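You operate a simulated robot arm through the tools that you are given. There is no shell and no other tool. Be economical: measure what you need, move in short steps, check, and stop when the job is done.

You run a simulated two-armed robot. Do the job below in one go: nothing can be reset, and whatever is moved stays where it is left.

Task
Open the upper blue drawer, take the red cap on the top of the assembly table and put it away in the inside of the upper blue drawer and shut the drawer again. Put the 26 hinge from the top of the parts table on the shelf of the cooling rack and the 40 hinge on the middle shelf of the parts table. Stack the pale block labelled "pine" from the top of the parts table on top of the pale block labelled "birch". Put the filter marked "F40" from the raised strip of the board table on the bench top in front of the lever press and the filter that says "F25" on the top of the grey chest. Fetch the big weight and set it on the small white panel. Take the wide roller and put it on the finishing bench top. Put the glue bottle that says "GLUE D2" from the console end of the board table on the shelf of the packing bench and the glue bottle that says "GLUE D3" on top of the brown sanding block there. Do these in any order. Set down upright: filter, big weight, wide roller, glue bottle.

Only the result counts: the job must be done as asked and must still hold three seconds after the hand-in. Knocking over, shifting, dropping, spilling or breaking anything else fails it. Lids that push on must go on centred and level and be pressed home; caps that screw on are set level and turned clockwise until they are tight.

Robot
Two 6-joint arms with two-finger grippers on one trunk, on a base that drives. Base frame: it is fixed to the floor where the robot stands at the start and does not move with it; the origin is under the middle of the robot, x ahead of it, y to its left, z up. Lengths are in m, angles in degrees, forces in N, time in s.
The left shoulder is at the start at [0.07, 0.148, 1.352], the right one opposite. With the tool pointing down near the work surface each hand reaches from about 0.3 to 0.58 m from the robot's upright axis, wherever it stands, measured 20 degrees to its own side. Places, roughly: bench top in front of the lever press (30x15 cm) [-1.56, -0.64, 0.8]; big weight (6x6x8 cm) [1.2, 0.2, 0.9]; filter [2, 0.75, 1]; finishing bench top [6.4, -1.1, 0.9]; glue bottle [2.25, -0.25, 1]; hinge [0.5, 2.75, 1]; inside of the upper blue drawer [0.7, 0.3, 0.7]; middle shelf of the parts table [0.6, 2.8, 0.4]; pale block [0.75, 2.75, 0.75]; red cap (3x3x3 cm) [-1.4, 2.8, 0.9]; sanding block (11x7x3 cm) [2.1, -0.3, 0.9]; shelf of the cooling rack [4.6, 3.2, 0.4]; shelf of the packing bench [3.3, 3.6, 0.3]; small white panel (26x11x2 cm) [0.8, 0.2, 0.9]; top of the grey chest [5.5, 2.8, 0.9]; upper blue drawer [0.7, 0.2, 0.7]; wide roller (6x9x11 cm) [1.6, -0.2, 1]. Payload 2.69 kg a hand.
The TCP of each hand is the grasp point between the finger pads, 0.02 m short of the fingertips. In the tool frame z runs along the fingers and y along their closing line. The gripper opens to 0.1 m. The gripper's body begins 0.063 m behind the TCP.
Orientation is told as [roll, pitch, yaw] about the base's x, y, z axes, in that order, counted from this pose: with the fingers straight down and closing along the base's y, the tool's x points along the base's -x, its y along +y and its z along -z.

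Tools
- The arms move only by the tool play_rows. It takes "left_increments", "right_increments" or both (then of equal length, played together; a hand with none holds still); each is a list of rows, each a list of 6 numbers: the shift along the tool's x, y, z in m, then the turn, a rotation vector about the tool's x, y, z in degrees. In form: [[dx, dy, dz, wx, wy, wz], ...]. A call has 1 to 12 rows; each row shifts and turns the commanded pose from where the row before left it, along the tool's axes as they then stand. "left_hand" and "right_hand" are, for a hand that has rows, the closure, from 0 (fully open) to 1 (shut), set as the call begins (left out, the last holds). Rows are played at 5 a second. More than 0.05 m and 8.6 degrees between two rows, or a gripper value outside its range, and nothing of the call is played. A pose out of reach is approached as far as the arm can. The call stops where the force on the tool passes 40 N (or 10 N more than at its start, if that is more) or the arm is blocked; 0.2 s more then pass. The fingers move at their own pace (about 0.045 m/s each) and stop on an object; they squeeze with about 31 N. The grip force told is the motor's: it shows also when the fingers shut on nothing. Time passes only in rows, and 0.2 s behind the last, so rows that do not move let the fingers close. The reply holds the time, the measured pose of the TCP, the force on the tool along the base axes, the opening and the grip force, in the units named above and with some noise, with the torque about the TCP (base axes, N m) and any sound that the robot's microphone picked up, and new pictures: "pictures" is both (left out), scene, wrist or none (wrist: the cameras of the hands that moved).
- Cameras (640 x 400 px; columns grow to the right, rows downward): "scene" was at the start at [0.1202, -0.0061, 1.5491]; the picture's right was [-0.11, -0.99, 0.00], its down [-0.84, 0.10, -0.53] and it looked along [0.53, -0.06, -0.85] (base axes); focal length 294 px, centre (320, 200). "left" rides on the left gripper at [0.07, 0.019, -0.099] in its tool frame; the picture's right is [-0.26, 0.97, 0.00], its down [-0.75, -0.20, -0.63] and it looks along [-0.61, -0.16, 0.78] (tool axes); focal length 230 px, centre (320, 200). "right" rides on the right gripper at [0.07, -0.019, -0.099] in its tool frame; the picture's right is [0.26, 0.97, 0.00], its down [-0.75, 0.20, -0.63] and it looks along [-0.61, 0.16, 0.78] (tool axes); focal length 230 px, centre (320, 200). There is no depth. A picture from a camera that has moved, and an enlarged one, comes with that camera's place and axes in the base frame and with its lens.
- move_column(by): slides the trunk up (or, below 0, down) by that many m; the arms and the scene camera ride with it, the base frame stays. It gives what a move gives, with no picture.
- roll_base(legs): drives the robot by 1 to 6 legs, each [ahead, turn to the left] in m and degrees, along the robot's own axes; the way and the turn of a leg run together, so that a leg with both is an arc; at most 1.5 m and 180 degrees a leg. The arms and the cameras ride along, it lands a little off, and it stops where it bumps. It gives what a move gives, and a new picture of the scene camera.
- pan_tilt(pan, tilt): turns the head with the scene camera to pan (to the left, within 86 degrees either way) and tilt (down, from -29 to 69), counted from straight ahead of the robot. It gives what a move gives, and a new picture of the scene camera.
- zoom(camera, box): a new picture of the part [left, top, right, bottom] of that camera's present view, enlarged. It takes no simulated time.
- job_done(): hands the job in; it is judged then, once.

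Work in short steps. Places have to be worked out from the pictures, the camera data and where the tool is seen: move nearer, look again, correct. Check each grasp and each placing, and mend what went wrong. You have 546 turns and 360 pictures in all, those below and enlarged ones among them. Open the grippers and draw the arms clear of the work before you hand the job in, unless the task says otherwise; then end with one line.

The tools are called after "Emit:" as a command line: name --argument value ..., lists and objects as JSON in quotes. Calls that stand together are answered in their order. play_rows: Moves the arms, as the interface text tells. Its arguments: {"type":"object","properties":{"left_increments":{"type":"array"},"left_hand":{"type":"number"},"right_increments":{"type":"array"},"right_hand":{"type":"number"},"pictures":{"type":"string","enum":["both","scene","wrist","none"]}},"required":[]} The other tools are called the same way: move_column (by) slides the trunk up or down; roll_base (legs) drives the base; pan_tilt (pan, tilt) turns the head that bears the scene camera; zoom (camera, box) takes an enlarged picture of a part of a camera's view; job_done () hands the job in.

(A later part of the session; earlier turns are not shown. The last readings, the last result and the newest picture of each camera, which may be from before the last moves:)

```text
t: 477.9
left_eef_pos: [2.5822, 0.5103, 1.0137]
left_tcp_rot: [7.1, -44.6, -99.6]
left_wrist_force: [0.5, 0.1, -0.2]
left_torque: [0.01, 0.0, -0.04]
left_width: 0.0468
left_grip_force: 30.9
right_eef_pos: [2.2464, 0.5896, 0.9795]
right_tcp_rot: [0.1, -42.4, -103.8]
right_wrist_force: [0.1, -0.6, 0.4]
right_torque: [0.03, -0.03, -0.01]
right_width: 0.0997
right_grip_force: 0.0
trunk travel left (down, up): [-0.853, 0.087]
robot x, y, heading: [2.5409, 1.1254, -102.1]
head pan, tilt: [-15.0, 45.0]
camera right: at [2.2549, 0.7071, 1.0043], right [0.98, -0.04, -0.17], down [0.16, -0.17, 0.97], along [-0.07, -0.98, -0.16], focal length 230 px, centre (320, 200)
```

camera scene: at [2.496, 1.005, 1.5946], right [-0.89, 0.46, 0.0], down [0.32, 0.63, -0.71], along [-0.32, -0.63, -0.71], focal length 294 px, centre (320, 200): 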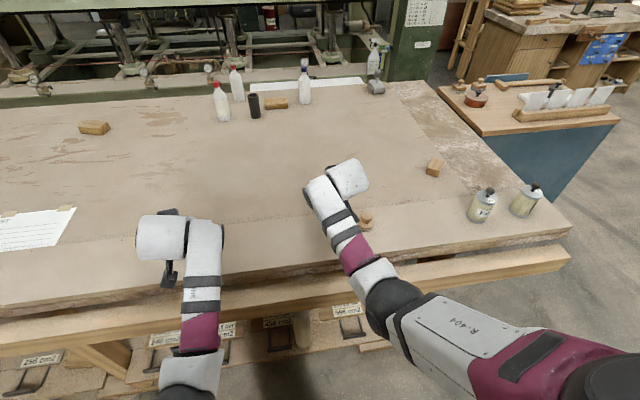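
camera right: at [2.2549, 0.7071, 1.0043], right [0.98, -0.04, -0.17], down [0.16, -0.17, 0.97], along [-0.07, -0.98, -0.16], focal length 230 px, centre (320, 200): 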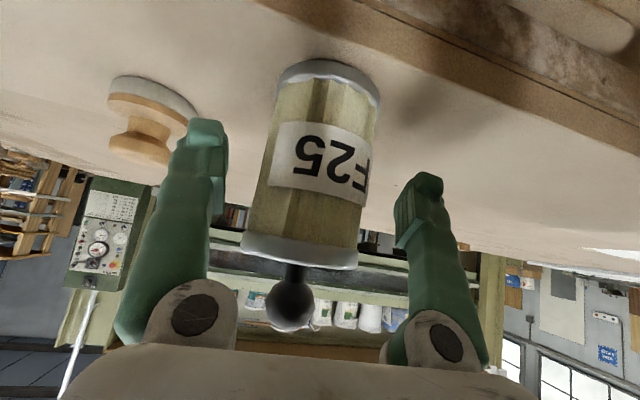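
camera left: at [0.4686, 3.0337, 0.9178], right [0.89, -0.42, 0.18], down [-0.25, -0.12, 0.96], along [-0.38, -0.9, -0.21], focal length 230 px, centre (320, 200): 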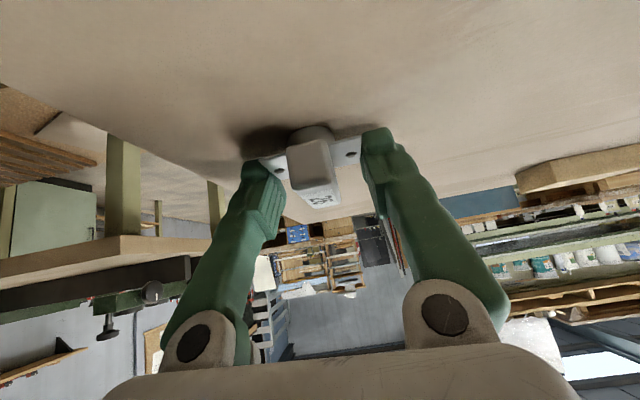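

Now aligned; a 1.4 cm advance along the tool and close.

Emit:
play_rows --right_increments '[[0.002, 0, 0.0144, 0, 0, 0], [0, 0, 0, 0, 0, 0]]' --pictures "none"

Emit:
play_rows --right_increments '[[0, 0, 0, 0, 0, 0], [0, 0, 0, 0, 0, 0], [0, 0, 0, 0, 0, 0], [0, 0, 0, 0, 0, 0], [0, 0, 0, 0, 0, 0]]' --right_hand 1 --pictures "wrist"

```text
t: 478.5
left_eef_pos: [2.5825, 0.5088, 1.0141]
left_tcp_rot: [7.1, -44.6, -99.5]
left_wrist_force: [0.2, 0.1, -1.2]
left_torque: [0.02, 0.02, -0.05]
left_width: 0.0465
left_grip_force: 31.1
right_eef_pos: [2.2426, 0.5809, 0.9665]
right_tcp_rot: [0.2, -42.4, -103.8]
right_wrist_force: [-0.4, -0.4, -0.6]
right_torque: [0.02, -0.02, 0.0]
right_width: 0.1
right_grip_force: 0.1
trunk travel left (down, up): [-0.853, 0.087]
robot x, y, heading: [2.5448, 1.125, -102.1]
head pan, tilt: [-15.0, 45.0]
```

```text
t: 479.7
left_eef_pos: [2.5816, 0.51, 1.014]
left_tcp_rot: [7.1, -44.6, -99.6]
left_wrist_force: [0.2, -0.4, 0.2]
left_torque: [0.01, -0.03, -0.03]
left_width: 0.0468
left_grip_force: 31.0
right_eef_pos: [2.2438, 0.5804, 0.967]
right_tcp_rot: [0.2, -42.4, -103.8]
right_wrist_force: [-0.1, 1.1, -0.7]
right_torque: [-0.02, -0.06, -0.01]
right_width: 0.051
right_grip_force: 31.5
trunk travel left (down, up): [-0.853, 0.087]
robot x, y, heading: [2.5392, 1.1255, -102.2]
head pan, tilt: [-15.0, 45.0]
camera right: at [2.2535, 0.6987, 0.9922], right [0.98, -0.04, -0.17], down [0.16, -0.17, 0.97], along [-0.07, -0.98, -0.16], focal length 230 px, centre (320, 200)
```

right: 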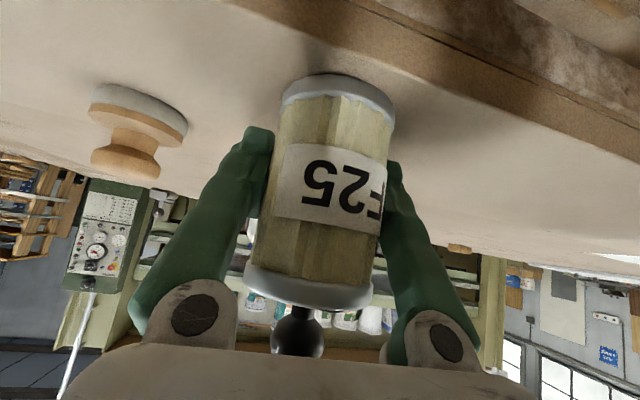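

F25 gripped by its body (0.051). I lift, back away, and look toward the cooling rack and grey chest.

Emit:
move_column --by 0.085

Emit:
roll_base --legs '[[-0.3, 0], [0, 130]]'

Emit:
pan_tilt --pan 0 --tilt 22

```text
t: 480.9
left_eef_pos: [2.5827, 0.5095, 1.0981]
left_tcp_rot: [7.0, -44.6, -99.6]
left_wrist_force: [0.4, 0.4, -0.3]
left_torque: [0.0, 0.01, 0.02]
left_width: 0.0465
left_grip_force: 31.3
right_eef_pos: [2.2433, 0.5781, 1.0519]
right_tcp_rot: [0.1, -42.2, -103.9]
right_wrist_force: [0.5, 0.2, -2.0]
right_torque: [0.0, 0.0, -0.02]
right_width: 0.0509
right_grip_force: 31.6
trunk travel left (down, up): [-0.938, 0.002]
robot x, y, heading: [2.5484, 1.1227, -101.8]
head pan, tilt: [-15.0, 45.0]
```

```text
t: 488.3
left_eef_pos: [3.0531, 1.8443, 1.1002]
left_tcp_rot: [7.2, -44.7, 30.3]
left_wrist_force: [-0.3, 0.2, -0.2]
left_torque: [-0.01, 0.03, 0.03]
left_width: 0.0465
left_grip_force: 31.0
right_eef_pos: [3.2156, 1.539, 1.0515]
right_tcp_rot: [0.1, -42.3, 26.1]
right_wrist_force: [-0.2, -0.3, -1.1]
right_torque: [-0.01, -0.02, -0.02]
right_width: 0.0507
right_grip_force: 30.8
trunk travel left (down, up): [-0.938, 0.002]
robot x, y, heading: [2.6068, 1.4185, 27.8]
head pan, tilt: [-15.0, 45.0]
camera scene: at [2.7313, 1.4618, 1.5936], right [0.22, -0.98, 0.0], down [-0.69, -0.16, -0.71], along [0.69, 0.16, -0.71], focal length 294 px, centre (320, 200)
```

scene: 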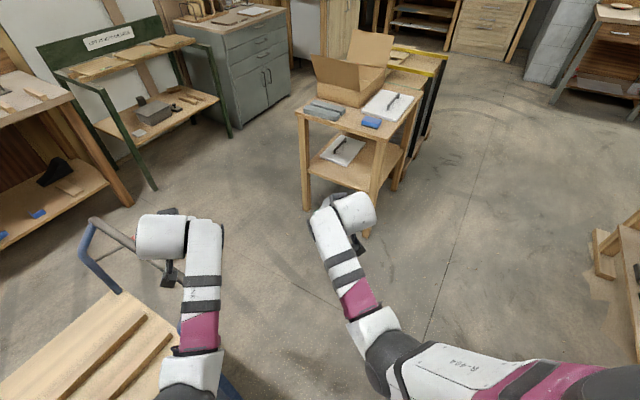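

```text
t: 489.2
left_eef_pos: [3.0536, 1.8452, 1.1004]
left_tcp_rot: [7.2, -44.7, 30.2]
left_wrist_force: [0.5, 0.3, 0.0]
left_torque: [0.03, 0.02, 0.01]
left_width: 0.047
left_grip_force: 30.9
right_eef_pos: [3.2145, 1.5395, 1.0518]
right_tcp_rot: [0.2, -42.3, 26.0]
right_wrist_force: [0.2, 0.4, -0.8]
right_torque: [0.02, -0.02, 0.0]
right_width: 0.0508
right_grip_force: 30.7
trunk travel left (down, up): [-0.938, 0.002]
robot x, y, heading: [2.6042, 1.4213, 28.2]
head pan, tilt: [0.0, 22.0]
camera scene: at [2.7339, 1.4876, 1.629], right [0.47, -0.88, 0.0], down [-0.33, -0.18, -0.93], along [0.82, 0.43, -0.38], focal length 294 px, centre (320, 200)
```

scene: 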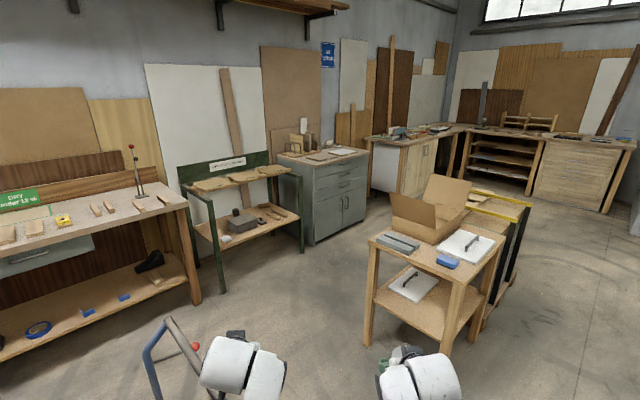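

I see the green cooling rack (front from (4.11,3.12) to (4.93,2.84)), the grey chest beyond, and the packing bench on the left. I route between trolley and the wooden table.

Emit:
roll_base --legs '[[0, -17], [0.78, 0], [0, 52], [1.02, 0]]'

Emit:
pan_tilt --pan -15 --tilt 35

```text
t: 501.6
left_eef_pos: [3.9537, 3.0803, 1.1005]
left_tcp_rot: [7.1, -44.7, 65.5]
left_wrist_force: [1.0, 0.2, -0.9]
left_torque: [-0.01, 0.0, -0.05]
left_width: 0.0466
left_grip_force: 31.2
right_eef_pos: [4.2614, 2.9254, 1.0519]
right_tcp_rot: [0.1, -42.4, 61.1]
right_wrist_force: [0.7, 0.2, -0.1]
right_torque: [0.01, -0.07, -0.01]
right_width: 0.0507
right_grip_force: 31.4
trunk travel left (down, up): [-0.938, 0.002]
robot x, y, heading: [3.8331, 2.4789, 62.8]
head pan, tilt: [0.0, 22.0]
camera scene: at [3.8994, 2.6039, 1.6292], right [0.89, -0.45, 0.0], down [-0.17, -0.33, -0.93], along [0.42, 0.83, -0.37], focal length 294 px, centre (320, 200)
```

scene: 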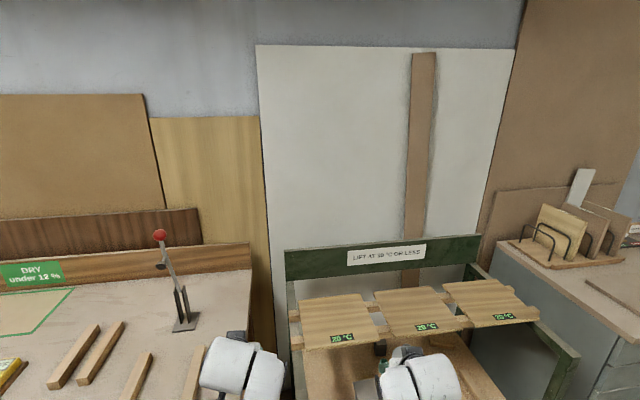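

```text
t: 502.4
left_eef_pos: [3.9536, 3.0821, 1.0997]
left_tcp_rot: [7.2, -44.7, 65.4]
left_wrist_force: [-0.1, -0.2, -1.0]
left_torque: [0.01, -0.01, 0.0]
left_width: 0.0468
left_grip_force: 31.1
right_eef_pos: [4.2622, 2.925, 1.0506]
right_tcp_rot: [0.1, -42.3, 61.2]
right_wrist_force: [0.5, -0.3, -1.1]
right_torque: [0.02, 0.03, -0.03]
right_width: 0.0507
right_grip_force: 31.2
trunk travel left (down, up): [-0.938, 0.002]
robot x, y, heading: [3.8329, 2.4761, 62.9]
head pan, tilt: [-15.0, 35.0]
camera scene: at [3.9168, 2.5879, 1.6085], right [0.74, -0.67, 0.0], down [-0.38, -0.43, -0.82], along [0.55, 0.61, -0.57], focal length 294 px, centre (320, 200)
```

scene: 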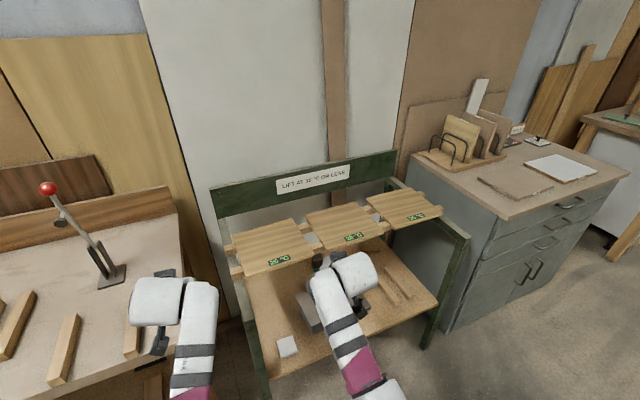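

I'll place F25 on the grey chest first (front edge from (5.05,2.77) to (5.83,2.51)). Drive to in front of it.

Emit:
roll_base --legs '[[0, -70.3], [0.95, 0], [0, 78.4]]'

Emit:
pan_tilt --pan -15 --tilt 45

```text
t: 513.7
left_eef_pos: [4.8016, 2.9881, 1.1014]
left_tcp_rot: [7.1, -44.8, 74.3]
left_wrist_force: [0.2, -0.5, -1.0]
left_torque: [0.0, 0.01, -0.01]
left_width: 0.0468
left_grip_force: 31.8
right_eef_pos: [5.1287, 2.8793, 1.0519]
right_tcp_rot: [0.2, -42.1, 70.0]
right_wrist_force: [-0.3, -0.4, -2.1]
right_torque: [-0.01, 0.0, 0.0]
right_width: 0.0508
right_grip_force: 30.9
trunk travel left (down, up): [-0.938, 0.002]
robot x, y, heading: [4.772, 2.3672, 71.8]
head pan, tilt: [-15.0, 35.0]
camera scene: at [4.84, 2.493, 1.6084], right [0.84, -0.55, 0.0], down [-0.32, -0.48, -0.82], along [0.45, 0.68, -0.57], focal length 294 px, centre (320, 200)
```

scene: 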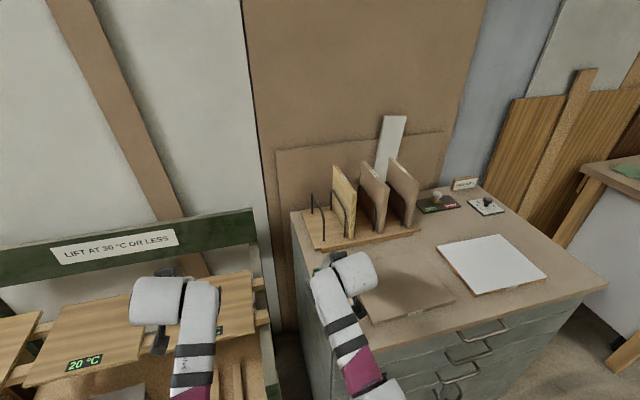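

```text
t: 514.4
left_eef_pos: [4.801, 2.9879, 1.101]
left_tcp_rot: [7.2, -44.8, 74.2]
left_wrist_force: [0.4, 0.5, -0.1]
left_torque: [0.03, 0.02, 0.05]
left_width: 0.047
left_grip_force: 30.5
right_eef_pos: [5.1292, 2.8804, 1.0524]
right_tcp_rot: [0.1, -42.4, 70.0]
right_wrist_force: [-0.5, -0.3, -0.7]
right_torque: [0.03, 0.02, -0.02]
right_width: 0.0508
right_grip_force: 31.2
trunk travel left (down, up): [-0.938, 0.002]
robot x, y, heading: [4.7721, 2.3745, 71.7]
head pan, tilt: [-15.0, 45.0]
camera scene: at [4.8357, 2.4876, 1.5937], right [0.84, -0.55, 0.0], down [-0.39, -0.59, -0.71], along [0.39, 0.59, -0.71], focal length 294 px, centre (320, 200)
```

scene: 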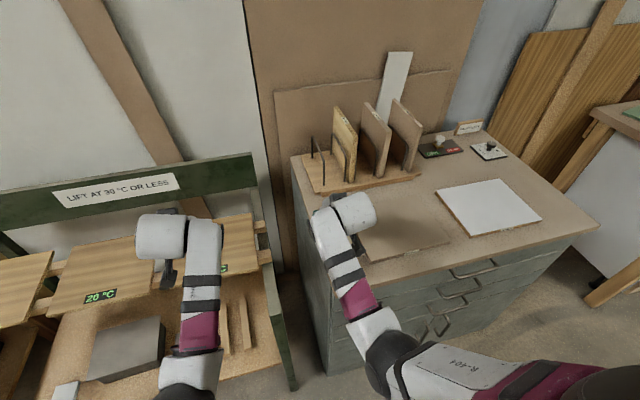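

Emit:
zoom --camera "right" --box '[0, 0, 640, 400]'

```text
1.00 times, centred on (320, 200) of right (not enlarged: the box is as wide or as high as the picture)
camera zoom: at [5.1061, 2.7616, 1.0769], right [-0.97, 0.15, -0.17], down [-0.14, 0.19, 0.97], along [0.18, 0.97, -0.16], focal length 230 px, centre (320, 200)
```

zoom: 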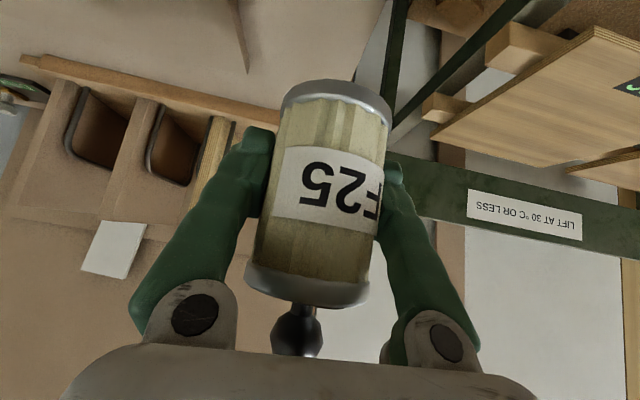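

The free strip left of the brown plate is x 5.11–5.24 at y≈2.93. I move the filter to (5.172, 2.93) and lower.

Emit:
play_rows --right_increments '[[-0.023, -0.0115, 0.0207, 0, 0, 0], [-0.023, -0.0115, 0.0207, 0, 0, 0]]' --pictures "wrist"

Emit:
move_column --by -0.05

```text
t: 515.0
left_eef_pos: [4.8037, 2.9888, 1.0997]
left_tcp_rot: [7.2, -44.7, 74.2]
left_wrist_force: [-0.2, -0.1, -1.0]
left_torque: [-0.02, 0.01, -0.01]
left_width: 0.0469
left_grip_force: 31.1
right_eef_pos: [5.1734, 2.9315, 1.051]
right_tcp_rot: [0.1, -42.2, 69.8]
right_wrist_force: [-0.3, -0.1, -1.1]
right_torque: [-0.01, -0.02, 0.01]
right_width: 0.0509
right_grip_force: 30.5
trunk travel left (down, up): [-0.938, 0.002]
robot x, y, heading: [4.7746, 2.3706, 71.3]
head pan, tilt: [-15.0, 45.0]
camera right: at [5.15, 2.8132, 1.0763], right [-0.97, 0.15, -0.17], down [-0.14, 0.19, 0.97], along [0.18, 0.97, -0.17], focal length 230 px, centre (320, 200)
```

right: 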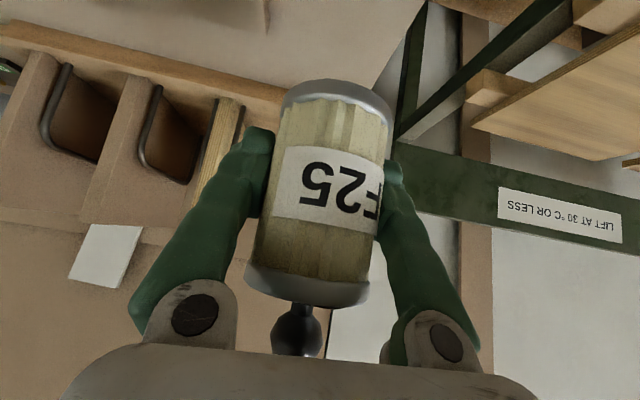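

```text
t: 515.9
left_eef_pos: [4.8003, 2.9864, 1.0524]
left_tcp_rot: [7.1, -44.9, 74.2]
left_wrist_force: [0.0, -0.5, -0.3]
left_torque: [0.02, -0.03, -0.01]
left_width: 0.0468
left_grip_force: 30.9
right_eef_pos: [5.171, 2.9298, 1.0031]
right_tcp_rot: [0.1, -42.4, 70.0]
right_wrist_force: [-0.5, 0.3, -1.1]
right_torque: [0.0, 0.03, 0.0]
right_width: 0.0507
right_grip_force: 30.5
trunk travel left (down, up): [-0.888, 0.052]
robot x, y, heading: [4.7765, 2.3719, 71.8]
head pan, tilt: [-15.0, 45.0]
```

Emit:
move_column --by -0.018

Emit:
zoom --camera "right" --box '[0, 0, 640, 400]'

```text
t: 516.6
left_eef_pos: [4.8012, 2.9861, 1.0338]
left_tcp_rot: [7.1, -44.7, 74.2]
left_wrist_force: [0.5, 0.0, -0.5]
left_torque: [0.0, -0.02, -0.02]
left_width: 0.0469
left_grip_force: 30.2
right_eef_pos: [5.1716, 2.9298, 0.9838]
right_tcp_rot: [0.1, -42.3, 70.0]
right_wrist_force: [0.4, -0.2, -1.9]
right_torque: [0.02, 0.0, -0.03]
right_width: 0.0509
right_grip_force: 30.9
trunk travel left (down, up): [-0.87, 0.07]
robot x, y, heading: [4.7767, 2.3711, 71.6]
head pan, tilt: [-15.0, 45.0]
```

```text
1.00 times, centred on (320, 200) of right (not enlarged: the box is as wide or as high as the picture)
camera zoom: at [5.1483, 2.8116, 1.0097], right [-0.97, 0.15, -0.17], down [-0.14, 0.19, 0.97], along [0.18, 0.97, -0.16], focal length 230 px, centre (320, 200)
```

zoom: 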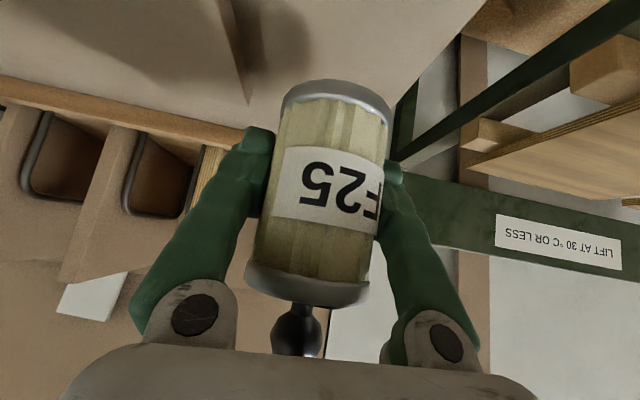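

Emit:
move_column --by -0.012

Emit:
move_column --by -0.008

```text
t: 517.2
left_eef_pos: [4.8025, 2.9872, 1.0203]
left_tcp_rot: [7.1, -44.7, 74.2]
left_wrist_force: [-1.2, 0.0, -0.8]
left_torque: [0.0, -0.02, 0.02]
left_width: 0.0466
left_grip_force: 30.9
right_eef_pos: [5.1713, 2.9293, 0.9712]
right_tcp_rot: [0.1, -42.3, 70.1]
right_wrist_force: [-0.1, -0.6, -1.2]
right_torque: [0.0, 0.06, 0.02]
right_width: 0.0507
right_grip_force: 30.8
trunk travel left (down, up): [-0.858, 0.082]
robot x, y, heading: [4.7756, 2.3677, 71.5]
head pan, tilt: [-15.0, 45.0]
```

```text
t: 517.7
left_eef_pos: [4.8003, 2.9875, 1.0126]
left_tcp_rot: [7.1, -44.8, 74.3]
left_wrist_force: [0.2, -1.5, -1.1]
left_torque: [0.0, 0.01, -0.01]
left_width: 0.0468
left_grip_force: 30.8
right_eef_pos: [5.1721, 2.9302, 0.9644]
right_tcp_rot: [0.1, -42.3, 70.0]
right_wrist_force: [0.2, 0.3, -1.6]
right_torque: [0.02, 0.02, -0.02]
right_width: 0.0507
right_grip_force: 31.0
trunk travel left (down, up): [-0.85, 0.09]
robot x, y, heading: [4.7736, 2.3677, 71.6]
head pan, tilt: [-15.0, 45.0]
```

Emit:
move_column --by -0.01

Emit:
move_column --by -0.008

Emit:
zoom --camera "right" --box '[0, 0, 640, 400]'

```text
t: 518.3
left_eef_pos: [4.8003, 2.9875, 1.0028]
left_tcp_rot: [7.1, -44.8, 74.3]
left_wrist_force: [-0.7, 0.0, -0.3]
left_torque: [0.01, 0.02, 0.04]
left_width: 0.0466
left_grip_force: 31.3
right_eef_pos: [5.171, 2.9307, 0.9538]
right_tcp_rot: [0.2, -42.3, 70.0]
right_wrist_force: [-0.2, 0.3, -1.2]
right_torque: [0.02, 0.02, 0.03]
right_width: 0.0506
right_grip_force: 31.1
trunk travel left (down, up): [-0.84, 0.1]
robot x, y, heading: [4.7739, 2.3689, 71.6]
head pan, tilt: [-15.0, 45.0]
```

```text
t: 518.9
left_eef_pos: [4.8014, 2.9869, 0.9949]
left_tcp_rot: [7.2, -44.8, 74.2]
left_wrist_force: [0.3, -0.2, -1.3]
left_torque: [-0.02, 0.02, 0.01]
left_width: 0.0466
left_grip_force: 31.3
right_eef_pos: [5.1718, 2.9307, 0.9458]
right_tcp_rot: [0.1, -42.3, 69.9]
right_wrist_force: [0.1, 0.5, -0.8]
right_torque: [-0.01, -0.02, 0.0]
right_width: 0.0505
right_grip_force: 31.1
trunk travel left (down, up): [-0.832, 0.108]
robot x, y, heading: [4.7739, 2.3701, 71.9]
head pan, tilt: [-15.0, 45.0]
```

```text
1.00 times, centred on (320, 200) of right (not enlarged: the box is as wide or as high as the picture)
camera zoom: at [5.1485, 2.812, 0.9714], right [-0.97, 0.15, -0.17], down [-0.14, 0.19, 0.97], along [0.18, 0.97, -0.17], focal length 230 px, centre (320, 200)
```

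zoom: 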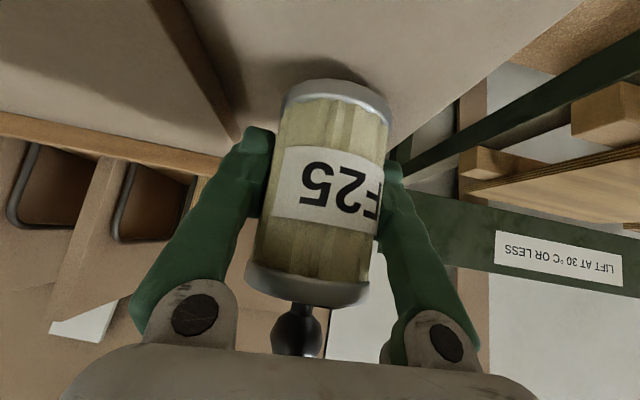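

Emit:
move_column --by -0.01

Emit:
move_column --by -0.008

```text
t: 519.5
left_eef_pos: [4.8007, 2.9876, 0.9857]
left_tcp_rot: [7.1, -44.8, 74.2]
left_wrist_force: [1.0, -0.2, -0.4]
left_torque: [0.02, 0.01, 0.0]
left_width: 0.0464
left_grip_force: 31.0
right_eef_pos: [5.1711, 2.9301, 0.938]
right_tcp_rot: [0.1, -42.4, 70.2]
right_wrist_force: [-0.7, 1.5, 1.3]
right_torque: [-0.06, -0.01, 0.01]
right_width: 0.0511
right_grip_force: 31.6
trunk travel left (down, up): [-0.822, 0.118]
robot x, y, heading: [4.7762, 2.3722, 71.7]
head pan, tilt: [-15.0, 45.0]
```

```text
t: 520.0
left_eef_pos: [4.7988, 2.9839, 0.9795]
left_tcp_rot: [7.1, -45.1, 74.3]
left_wrist_force: [1.1, -0.1, -1.1]
left_torque: [-0.04, 0.01, -0.03]
left_width: 0.0464
left_grip_force: 31.0
right_eef_pos: [5.1711, 2.9301, 0.9373]
right_tcp_rot: [-0.2, -43.4, 70.2]
right_wrist_force: [5.3, 5.2, 30.8]
right_torque: [-0.83, 0.26, 0.16]
right_width: 0.0508
right_grip_force: 31.4
trunk travel left (down, up): [-0.814, 0.126]
robot x, y, heading: [4.7724, 2.371, 71.6]
head pan, tilt: [-15.0, 45.0]
```

Contact at TCP z 0.938. I relieve 5 mm, then open.

Emit:
move_column --by 0.006

Emit:
play_rows --right_increments '[[0, 0, 0, 0, 0, 0], [0, 0, 0, 0, 0, 0], [0, 0, 0, 0, 0, 0], [0, 0, 0, 0, 0, 0]]' --right_hand 0 --pictures "wrist"

```text
t: 520.6
left_eef_pos: [4.7995, 2.9848, 0.9843]
left_tcp_rot: [7.0, -44.9, 74.3]
left_wrist_force: [-0.6, 0.2, -1.4]
left_torque: [0.01, -0.03, -0.01]
left_width: 0.0467
left_grip_force: 30.8
right_eef_pos: [5.1701, 2.9282, 0.9365]
right_tcp_rot: [0.2, -42.7, 70.1]
right_wrist_force: [5.4, 4.9, 18.0]
right_torque: [-0.37, 0.05, 0.13]
right_width: 0.0509
right_grip_force: 31.4
trunk travel left (down, up): [-0.82, 0.12]
robot x, y, heading: [4.7737, 2.3716, 71.5]
head pan, tilt: [-15.0, 45.0]
```

```text
t: 521.6
left_eef_pos: [4.8012, 2.9856, 0.9832]
left_tcp_rot: [7.1, -44.8, 74.2]
left_wrist_force: [-0.7, 0.6, -0.8]
left_torque: [0.04, 0.0, -0.03]
left_width: 0.0468
left_grip_force: 31.2
right_eef_pos: [5.1716, 2.9295, 0.9338]
right_tcp_rot: [0.1, -42.4, 70.0]
right_wrist_force: [0.1, 0.1, 0.4]
right_torque: [0.0, 0.01, -0.01]
right_width: 0.1
right_grip_force: 0.1
trunk travel left (down, up): [-0.82, 0.12]
robot x, y, heading: [4.7716, 2.3724, 71.8]
head pan, tilt: [-15.0, 45.0]
camera right: at [5.1483, 2.8114, 0.9596], right [-0.97, 0.15, -0.17], down [-0.14, 0.19, 0.97], along [0.18, 0.97, -0.17], focal length 230 px, centre (320, 200)
```

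right: 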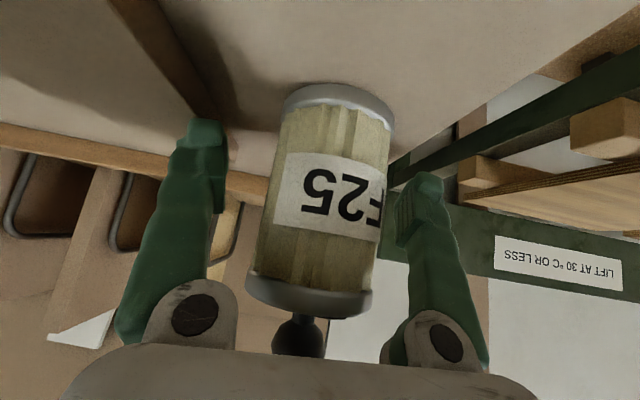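

F25 stands on the grey chest. I raise the trunk to clear it and back off.

Emit:
move_column --by 0.12

Emit:
roll_base --legs '[[-0.2, 0]]'

Emit:
zoom --camera "scene" --box '[0, 200, 420, 400]'

```text
t: 523.1
left_eef_pos: [4.8, 2.9876, 1.1027]
left_tcp_rot: [7.0, -44.8, 74.2]
left_wrist_force: [-0.6, 0.3, -0.4]
left_torque: [-0.01, -0.01, -0.02]
left_width: 0.0467
left_grip_force: 30.9
right_eef_pos: [5.1709, 2.929, 1.0544]
right_tcp_rot: [0.1, -42.3, 70.0]
right_wrist_force: [0.9, 0.5, -0.1]
right_torque: [0.03, -0.01, 0.01]
right_width: 0.0997
right_grip_force: 0.1
trunk travel left (down, up): [-0.94, 0.0]
robot x, y, heading: [4.7746, 2.3714, 71.7]
head pan, tilt: [-15.0, 45.0]
```

```text
t: 524.7
left_eef_pos: [4.7382, 2.7981, 1.1022]
left_tcp_rot: [7.1, -44.8, 74.3]
left_wrist_force: [0.1, 0.5, -0.7]
left_torque: [-0.01, 0.01, -0.01]
left_width: 0.0466
left_grip_force: 31.1
right_eef_pos: [5.1093, 2.7408, 1.0552]
right_tcp_rot: [0.0, -42.3, 70.1]
right_wrist_force: [-1.0, 1.0, -0.2]
right_torque: [-0.03, 0.0, -0.02]
right_width: 0.1001
right_grip_force: 0.0
trunk travel left (down, up): [-0.94, 0.0]
robot x, y, heading: [4.7088, 2.1806, 71.7]
head pan, tilt: [-15.0, 45.0]
camera scene: at [4.7729, 2.2982, 1.5955], right [0.84, -0.55, 0.0], down [-0.39, -0.59, -0.71], along [0.39, 0.59, -0.71], focal length 294 px, centre (320, 200)
```

scene: 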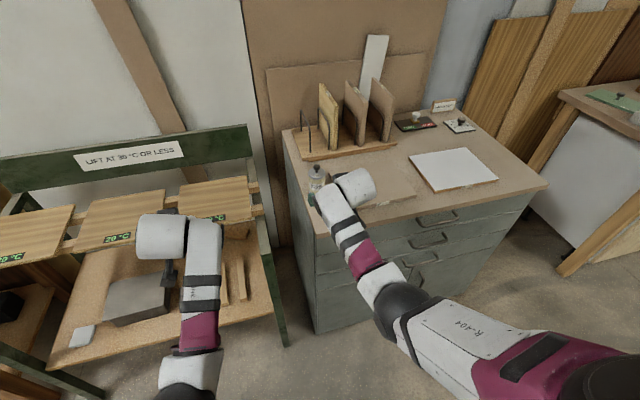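

```text
1.52 times, centred on (210, 300) of scene
camera zoom: at [4.7729, 2.2982, 1.5955], right [0.84, -0.55, 0.0], down [-0.39, -0.59, -0.71], along [0.39, 0.59, -0.71], focal length 447 px, centre (488, 48)
```

zoom: 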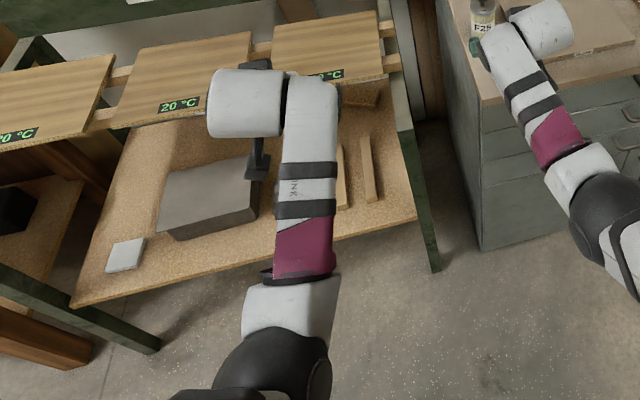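

F25 stands well. For the hinge I target (4.64, 3.02) on the rack's lower shelf front, free between the grey box and sticks. I pull the right hand in and drive to (4.39, 2.46) heading 50°.

Emit:
play_rows --right_increments '[[0.041, 0, -0.015, 0, 0, 0], [0.041, 0, -0.015, 0, 0, 0], [0.041, 0, -0.015, 0, 0, 0]]' --pictures "none"

Emit:
roll_base --legs '[[0, 67.8], [0.42, 0], [0, -89.5]]'

Emit:
zoom --camera "left" --box '[0, 0, 640, 400]'

```text
t: 525.5
left_eef_pos: [4.7366, 2.7964, 1.1044]
left_tcp_rot: [7.1, -44.8, 74.2]
left_wrist_force: [0.1, -0.7, -0.6]
left_torque: [-0.03, -0.02, -0.03]
left_width: 0.0464
left_grip_force: 30.9
right_eef_pos: [5.0658, 2.6248, 1.0067]
right_tcp_rot: [0.1, -42.5, 70.1]
right_wrist_force: [0.7, 0.1, 0.7]
right_torque: [0.02, 0.01, -0.01]
right_width: 0.0999
right_grip_force: 0.1
trunk travel left (down, up): [-0.94, 0.0]
robot x, y, heading: [4.7141, 2.183, 71.6]
head pan, tilt: [-15.0, 45.0]
```

```text
t: 534.8
left_eef_pos: [4.6423, 3.0184, 1.1015]
left_tcp_rot: [7.2, -44.7, 52.6]
left_wrist_force: [-0.9, 0.7, -0.7]
left_torque: [-0.05, -0.01, -0.01]
left_width: 0.0466
left_grip_force: 31.2
right_eef_pos: [4.8854, 2.738, 1.0047]
right_tcp_rot: [0.1, -42.3, 48.3]
right_wrist_force: [0.2, 0.0, 0.9]
right_torque: [0.0, -0.01, 0.01]
right_width: 0.1
right_grip_force: 0.1
trunk travel left (down, up): [-0.94, 0.0]
robot x, y, heading: [4.3916, 2.4548, 50.2]
head pan, tilt: [-15.0, 45.0]
camera scene: at [4.4908, 2.5413, 1.5956], right [0.57, -0.82, 0.0], down [-0.58, -0.41, -0.71], along [0.58, 0.41, -0.71], focal length 294 px, centre (320, 200)
```

scene: 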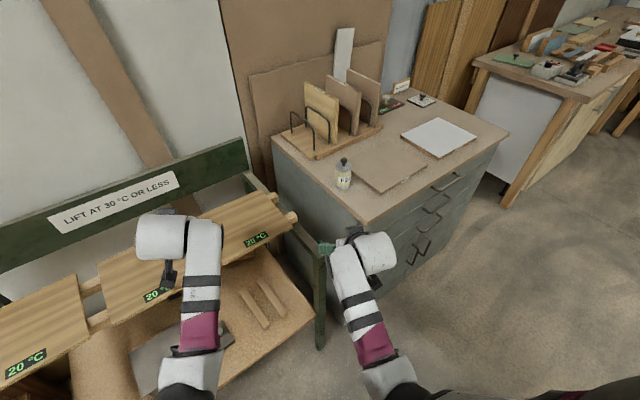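

```text
1.00 times, centred on (320, 200) of left (not enlarged: the box is as wide or as high as the picture)
camera zoom: at [4.5636, 2.9265, 1.1236], right [-0.7, 0.66, 0.27], down [0.29, -0.08, 0.95], along [0.65, 0.75, -0.13], focal length 230 px, centre (320, 200)
```

zoom: 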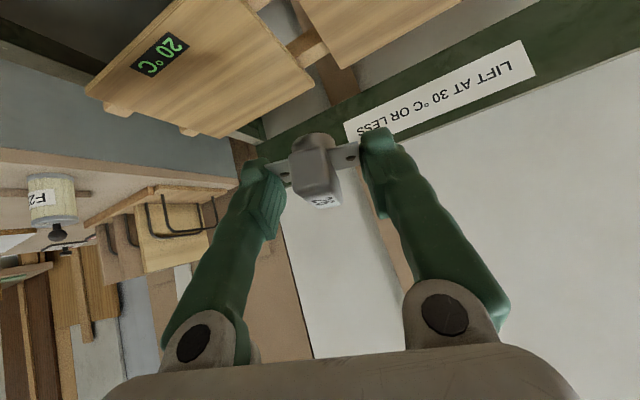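

The hinge is right above the target. I lower the trunk in steps.

Emit:
move_column --by -0.4

Emit:
move_column --by -0.18

Emit:
pan_tilt --pan 10 --tilt 45

```text
t: 538.6
left_eef_pos: [4.6428, 3.0177, 0.7018]
left_tcp_rot: [7.2, -44.7, 52.5]
left_wrist_force: [0.2, -1.3, -1.0]
left_torque: [0.0, 0.03, 0.02]
left_width: 0.0467
left_grip_force: 31.1
right_eef_pos: [4.8865, 2.7377, 0.6051]
right_tcp_rot: [0.0, -42.2, 48.4]
right_wrist_force: [0.9, 0.3, -0.2]
right_torque: [0.02, 0.01, -0.04]
right_width: 0.0999
right_grip_force: 0.1
trunk travel left (down, up): [-0.54, 0.4]
robot x, y, heading: [4.3917, 2.4576, 50.0]
head pan, tilt: [-15.0, 45.0]
```

```text
t: 540.6
left_eef_pos: [4.6426, 3.0168, 0.5225]
left_tcp_rot: [7.2, -44.6, 52.6]
left_wrist_force: [0.5, 0.6, -0.4]
left_torque: [-0.02, 0.01, 0.01]
left_width: 0.0469
left_grip_force: 31.2
right_eef_pos: [4.8871, 2.7378, 0.4257]
right_tcp_rot: [0.1, -42.3, 48.3]
right_wrist_force: [0.3, 0.4, -0.4]
right_torque: [0.01, -0.01, -0.01]
right_width: 0.1001
right_grip_force: 0.1
trunk travel left (down, up): [-0.36, 0.58]
robot x, y, heading: [4.3899, 2.4515, 49.9]
head pan, tilt: [-15.0, 45.0]
```

```text
t: 541.5
left_eef_pos: [4.6427, 3.0173, 0.521]
left_tcp_rot: [7.2, -44.7, 52.6]
left_wrist_force: [-0.2, 0.0, -0.5]
left_torque: [-0.06, 0.01, -0.03]
left_width: 0.0469
left_grip_force: 31.4
right_eef_pos: [4.8869, 2.7381, 0.4245]
right_tcp_rot: [0.1, -42.3, 48.4]
right_wrist_force: [0.1, 0.0, 0.2]
right_torque: [0.01, 0.0, 0.04]
right_width: 0.1001
right_grip_force: 0.1
trunk travel left (down, up): [-0.36, 0.58]
robot x, y, heading: [4.3925, 2.4559, 50.3]
head pan, tilt: [10.0, 45.0]
camera scene: at [4.4652, 2.5644, 1.0156], right [0.87, -0.5, 0.0], down [-0.35, -0.61, -0.71], along [0.35, 0.61, -0.71], focal length 294 px, centre (320, 200)
```

scene: 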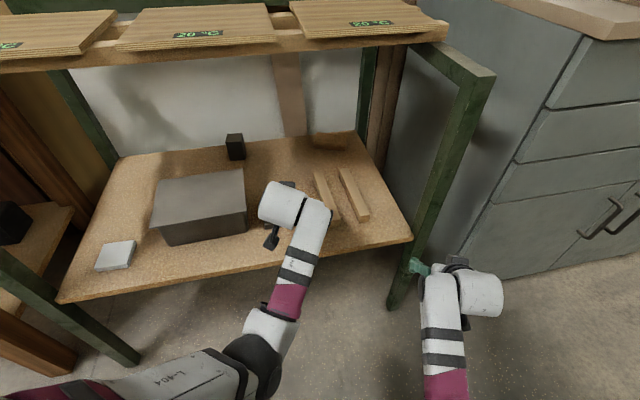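

Emit:
zoom --camera "left" --box '[0, 0, 640, 400]'

Emit:
move_column --by -0.06

```text
1.00 times, centred on (320, 200) of left (not enlarged: the box is as wide or as high as the picture)
camera zoom: at [4.5638, 2.9262, 0.5437], right [-0.7, 0.66, 0.27], down [0.29, -0.08, 0.95], along [0.65, 0.75, -0.13], focal length 230 px, centre (320, 200)
```

zoom: 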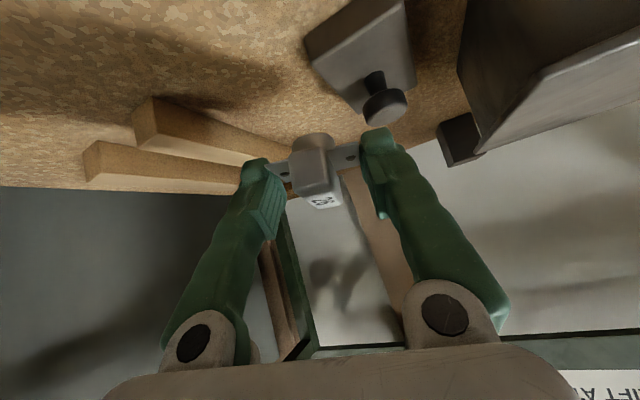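

```text
t: 542.5
left_eef_pos: [4.6423, 3.0181, 0.4611]
left_tcp_rot: [7.2, -44.7, 52.6]
left_wrist_force: [-0.1, 0.0, -0.2]
left_torque: [0.01, 0.0, 0.02]
left_width: 0.0468
left_grip_force: 31.1
right_eef_pos: [4.8865, 2.7379, 0.3663]
right_tcp_rot: [0.1, -42.4, 48.4]
right_wrist_force: [-0.9, 0.4, 0.2]
right_torque: [-0.02, -0.01, 0.0]
right_width: 0.1
right_grip_force: 0.1
trunk travel left (down, up): [-0.3, 0.64]
robot x, y, heading: [4.3904, 2.4515, 50.2]
head pan, tilt: [10.0, 45.0]
```

Emit:
zoom --camera "left" --box '[0, 0, 640, 400]'

```text
1.00 times, centred on (320, 200) of left (not enlarged: the box is as wide or as high as the picture)
camera zoom: at [4.5637, 2.9261, 0.4839], right [-0.7, 0.66, 0.27], down [0.29, -0.08, 0.95], along [0.65, 0.75, -0.13], focal length 230 px, centre (320, 200)
```

zoom: 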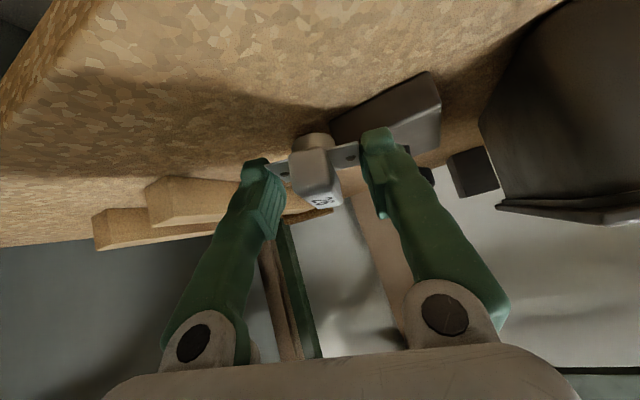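

Emit:
move_column --by -0.03

Emit:
move_column --by -0.012

```text
t: 543.1
left_eef_pos: [4.6444, 3.0186, 0.4464]
left_tcp_rot: [7.4, -46.1, 52.4]
left_wrist_force: [0.8, 2.8, 7.0]
left_torque: [0.03, -0.04, -0.02]
left_width: 0.0465
left_grip_force: 31.0
right_eef_pos: [4.8856, 2.7378, 0.3418]
right_tcp_rot: [0.2, -42.4, 48.3]
right_wrist_force: [1.3, 0.1, 0.5]
right_torque: [-0.05, -0.01, 0.03]
right_width: 0.1
right_grip_force: 0.0
trunk travel left (down, up): [-0.277, 0.663]
robot x, y, heading: [4.3918, 2.4512, 50.2]
head pan, tilt: [10.0, 45.0]
stopped: the force on the tool passed its limit at 56 N (the readings are from after the stop); the commanded pose is now the measured one
```

```text
t: 543.7
left_eef_pos: [4.6452, 3.0223, 0.4461]
left_tcp_rot: [8.0, -47.7, 52.2]
left_wrist_force: [1.1, 2.6, 15.1]
left_torque: [0.17, -0.04, 0.05]
left_width: 0.0467
left_grip_force: 31.3
right_eef_pos: [4.8855, 2.7374, 0.3318]
right_tcp_rot: [0.2, -42.6, 48.3]
right_wrist_force: [-0.8, -0.3, 0.0]
right_torque: [-0.01, 0.01, -0.03]
right_width: 0.0997
right_grip_force: 0.1
trunk travel left (down, up): [-0.266, 0.674]
robot x, y, heading: [4.3938, 2.4545, 50.1]
head pan, tilt: [10.0, 45.0]
stopped: the force on the tool passed its limit at 42 N (the readings are from after the stop); the commanded pose is now the measured one
```

Contact on the shelf. I relieve 1 cm and open.

Emit:
move_column --by 0.012

Emit:
play_rows --left_increments '[[0, 0, 0, 0, 0, 0], [0, 0, 0, 0, 0, 0], [0, 0, 0, 0, 0, 0], [0, 0, 0, 0, 0, 0]]' --left_hand 0 --pictures "wrist"

```text
t: 544.3
left_eef_pos: [4.6448, 3.0214, 0.451]
left_tcp_rot: [7.8, -46.6, 52.2]
left_wrist_force: [-0.4, 0.7, -0.7]
left_torque: [0.03, 0.03, -0.01]
left_width: 0.0467
left_grip_force: 31.2
right_eef_pos: [4.8854, 2.7371, 0.3428]
right_tcp_rot: [0.1, -42.3, 48.5]
right_wrist_force: [0.8, -0.9, -0.4]
right_torque: [-0.02, 0.02, 0.0]
right_width: 0.1001
right_grip_force: 0.1
trunk travel left (down, up): [-0.278, 0.662]
robot x, y, heading: [4.3923, 2.4534, 50.2]
head pan, tilt: [10.0, 45.0]
```

```text
t: 545.3
left_eef_pos: [4.645, 3.0214, 0.4531]
left_tcp_rot: [7.6, -46.9, 52.2]
left_wrist_force: [-1.1, -0.2, -0.1]
left_torque: [0.03, 0.01, 0.04]
left_width: 0.1003
left_grip_force: 0.1
right_eef_pos: [4.8852, 2.7385, 0.3434]
right_tcp_rot: [0.1, -42.3, 48.3]
right_wrist_force: [0.8, -0.7, 0.3]
right_torque: [0.02, 0.0, -0.01]
right_width: 0.1002
right_grip_force: 0.0
trunk travel left (down, up): [-0.278, 0.662]
robot x, y, heading: [4.388, 2.4514, 50.2]
head pan, tilt: [10.0, 45.0]
camera left: at [4.566, 2.9295, 0.4704], right [-0.71, 0.65, 0.28], down [0.27, -0.11, 0.96], along [0.65, 0.75, -0.1], focal length 230 px, centre (320, 200)
```

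left: 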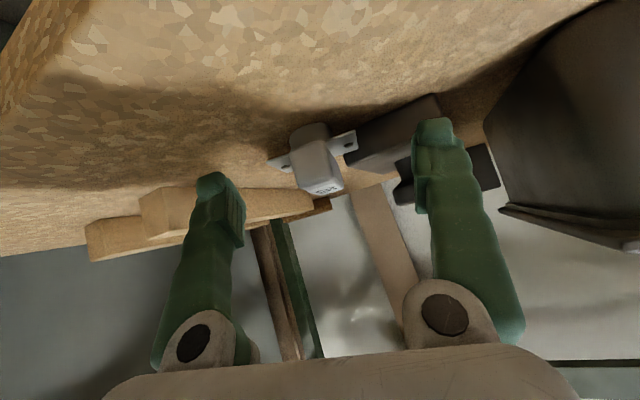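

Hinge 26 stands on the rack shelf. I raise the trunk fully and drive back toward F40.

Emit:
move_column --by 0.4

Emit:
move_column --by 0.26

Emit:
roll_base --legs '[[0, 127], [0.52, 0], [0, 64.7], [1.03, 0], [0, -53], [1.2, 0]]'

```text
t: 549.1
left_eef_pos: [4.6452, 3.0212, 0.854]
left_tcp_rot: [7.8, -47.0, 52.1]
left_wrist_force: [0.0, -0.1, -0.4]
left_torque: [0.01, 0.01, 0.04]
left_width: 0.0999
left_grip_force: 0.0
right_eef_pos: [4.8869, 2.7382, 0.7425]
right_tcp_rot: [0.1, -42.4, 48.3]
right_wrist_force: [0.6, 0.3, 0.1]
right_torque: [-0.02, 0.0, 0.0]
right_width: 0.1
right_grip_force: 0.1
trunk travel left (down, up): [-0.678, 0.262]
robot x, y, heading: [4.3886, 2.4558, 50.2]
head pan, tilt: [10.0, 45.0]
```

```text
t: 551.8
left_eef_pos: [4.6456, 3.0227, 1.1139]
left_tcp_rot: [7.7, -46.9, 52.2]
left_wrist_force: [-0.7, -0.6, -0.6]
left_torque: [-0.01, 0.01, 0.0]
left_width: 0.0998
left_grip_force: 0.0
right_eef_pos: [4.8851, 2.7383, 1.0033]
right_tcp_rot: [0.1, -42.3, 48.4]
right_wrist_force: [1.4, -0.4, 0.5]
right_torque: [0.0, 0.0, 0.04]
right_width: 0.1
right_grip_force: 0.0
trunk travel left (down, up): [-0.938, 0.002]
robot x, y, heading: [4.3934, 2.455, 50.3]
head pan, tilt: [10.0, 45.0]
```

```text
t: 575.9
left_eef_pos: [1.6066, 1.1801, 1.1131]
left_tcp_rot: [7.7, -46.9, -170.5]
left_wrist_force: [0.2, -0.5, 0.0]
left_torque: [-0.02, 0.01, 0.0]
left_width: 0.1002
left_grip_force: 0.1
right_eef_pos: [1.6216, 1.5521, 1.0029]
right_tcp_rot: [0.1, -42.4, -174.3]
right_wrist_force: [0.2, -0.3, -0.3]
right_torque: [0.01, 0.0, -0.03]
right_width: 0.1003
right_grip_force: 0.0
trunk travel left (down, up): [-0.938, 0.002]
robot x, y, heading: [2.177, 1.4276, -172.5]
head pan, tilt: [10.0, 45.0]
camera scene: at [2.0525, 1.397, 1.5933], right [-0.3, 0.95, 0.0], down [0.67, 0.21, -0.71], along [-0.67, -0.21, -0.71], focal length 294 px, centre (320, 200)
```

scene: 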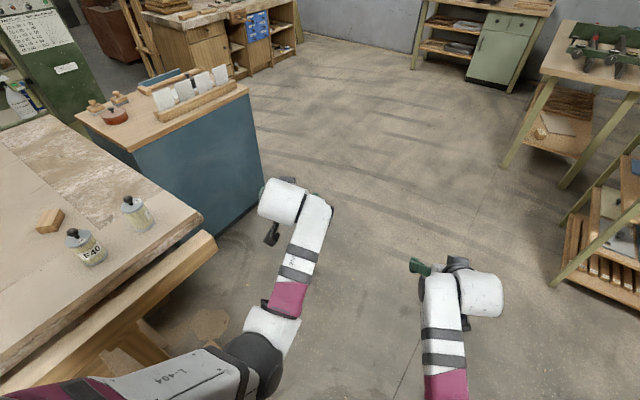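

Emit:
roll_base --legs '[[0, 68.5], [0.12, 0]]'

Emit:
zoom --camera "right" --box '[0, 0, 640, 400]'

```text
t: 580.1
left_eef_pos: [2.1677, 0.699, 1.1202]
left_tcp_rot: [8.0, -47.6, -102.4]
left_wrist_force: [0.0, 0.8, -0.5]
left_torque: [-0.09, -0.01, 0.02]
left_width: 0.1
left_grip_force: 0.0
right_eef_pos: [1.8251, 0.8525, 1.0088]
right_tcp_rot: [0.2, -43.1, -106.3]
right_wrist_force: [0.4, 0.7, 0.5]
right_torque: [0.02, -0.05, -0.02]
right_width: 0.1
right_grip_force: 0.0
trunk travel left (down, up): [-0.938, 0.002]
robot x, y, heading: [2.1511, 1.313, -104.5]
head pan, tilt: [10.0, 45.0]
camera scene: at [2.1336, 1.1945, 1.5943], right [-1.0, 0.08, 0.0], down [0.05, 0.7, -0.71], along [-0.06, -0.71, -0.7], focal length 294 px, centre (320, 200)
```

scene: 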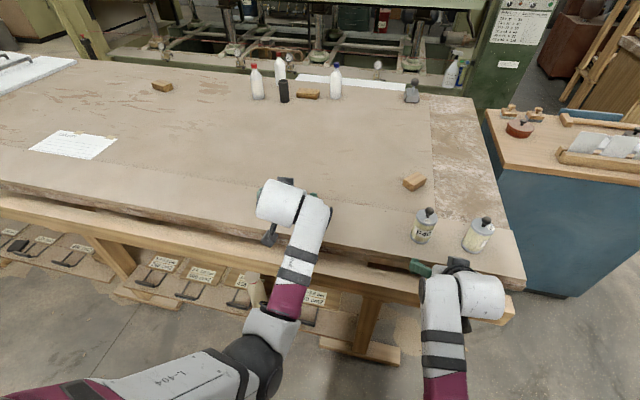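

```text
1.00 times, centred on (320, 200) of right (not enlarged: the box is as wide or as high as the picture)
camera zoom: at [1.8401, 0.9708, 1.0333], right [0.98, -0.09, -0.17], down [0.16, -0.17, 0.97], along [-0.12, -0.98, -0.15], focal length 230 px, centre (320, 200)
```

zoom: 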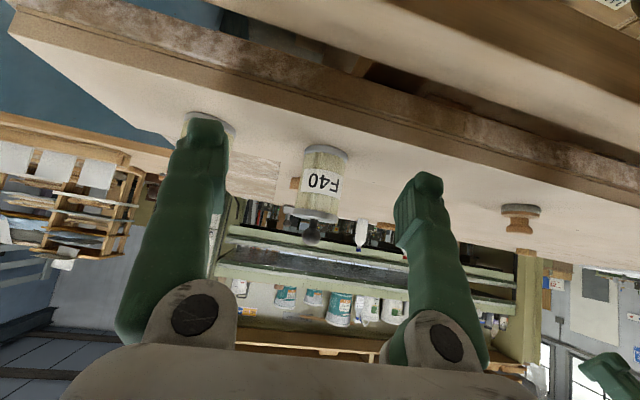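

F40 is at about (1.806, 0.722). I drive 0.1 m forward and re-view.

Emit:
roll_base --legs '[[0.09, 0]]'

Emit:
zoom --camera "right" --box '[0, 0, 640, 400]'

```text
t: 581.2
left_eef_pos: [2.1514, 0.6143, 1.1257]
left_tcp_rot: [8.9, -48.3, -102.8]
left_wrist_force: [-0.1, 0.1, 0.3]
left_torque: [-0.12, -0.04, 0.05]
left_width: 0.1004
left_grip_force: 0.0
right_eef_pos: [1.8037, 0.77, 1.0108]
right_tcp_rot: [0.5, -43.2, -106.6]
right_wrist_force: [-0.1, -1.1, 1.2]
right_torque: [0.08, -0.02, -0.01]
right_width: 0.1
right_grip_force: 0.0
trunk travel left (down, up): [-0.938, 0.002]
robot x, y, heading: [2.1284, 1.2231, -104.7]
head pan, tilt: [10.0, 45.0]
camera scene: at [2.1102, 1.1063, 1.594], right [-1.0, 0.08, 0.0], down [0.06, 0.7, -0.71], along [-0.06, -0.71, -0.7], focal length 294 px, centre (320, 200)
```

scene: 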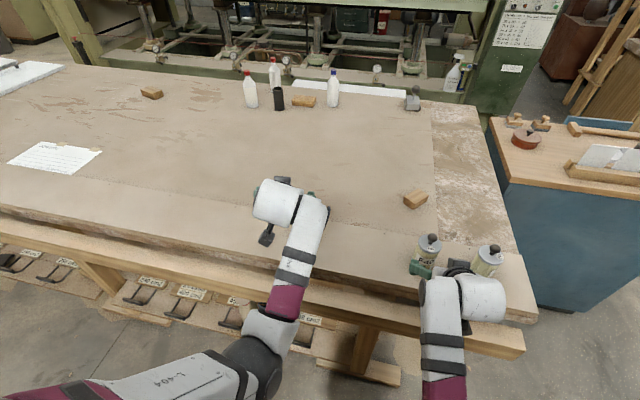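

```text
1.00 times, centred on (320, 200) of right (not enlarged: the box is as wide or as high as the picture)
camera zoom: at [1.8192, 0.8886, 1.034], right [0.98, -0.09, -0.17], down [0.15, -0.17, 0.97], along [-0.12, -0.98, -0.15], focal length 230 px, centre (320, 200)
```

zoom: 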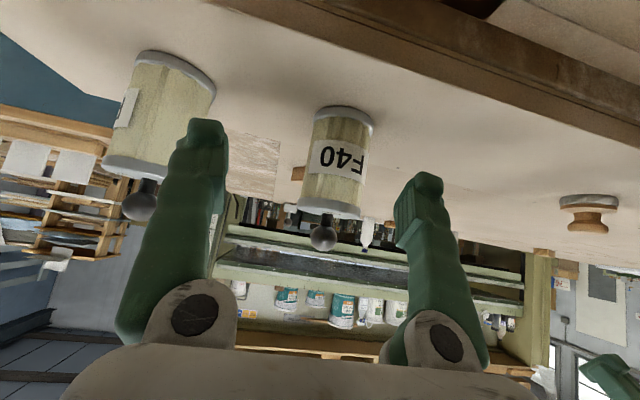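

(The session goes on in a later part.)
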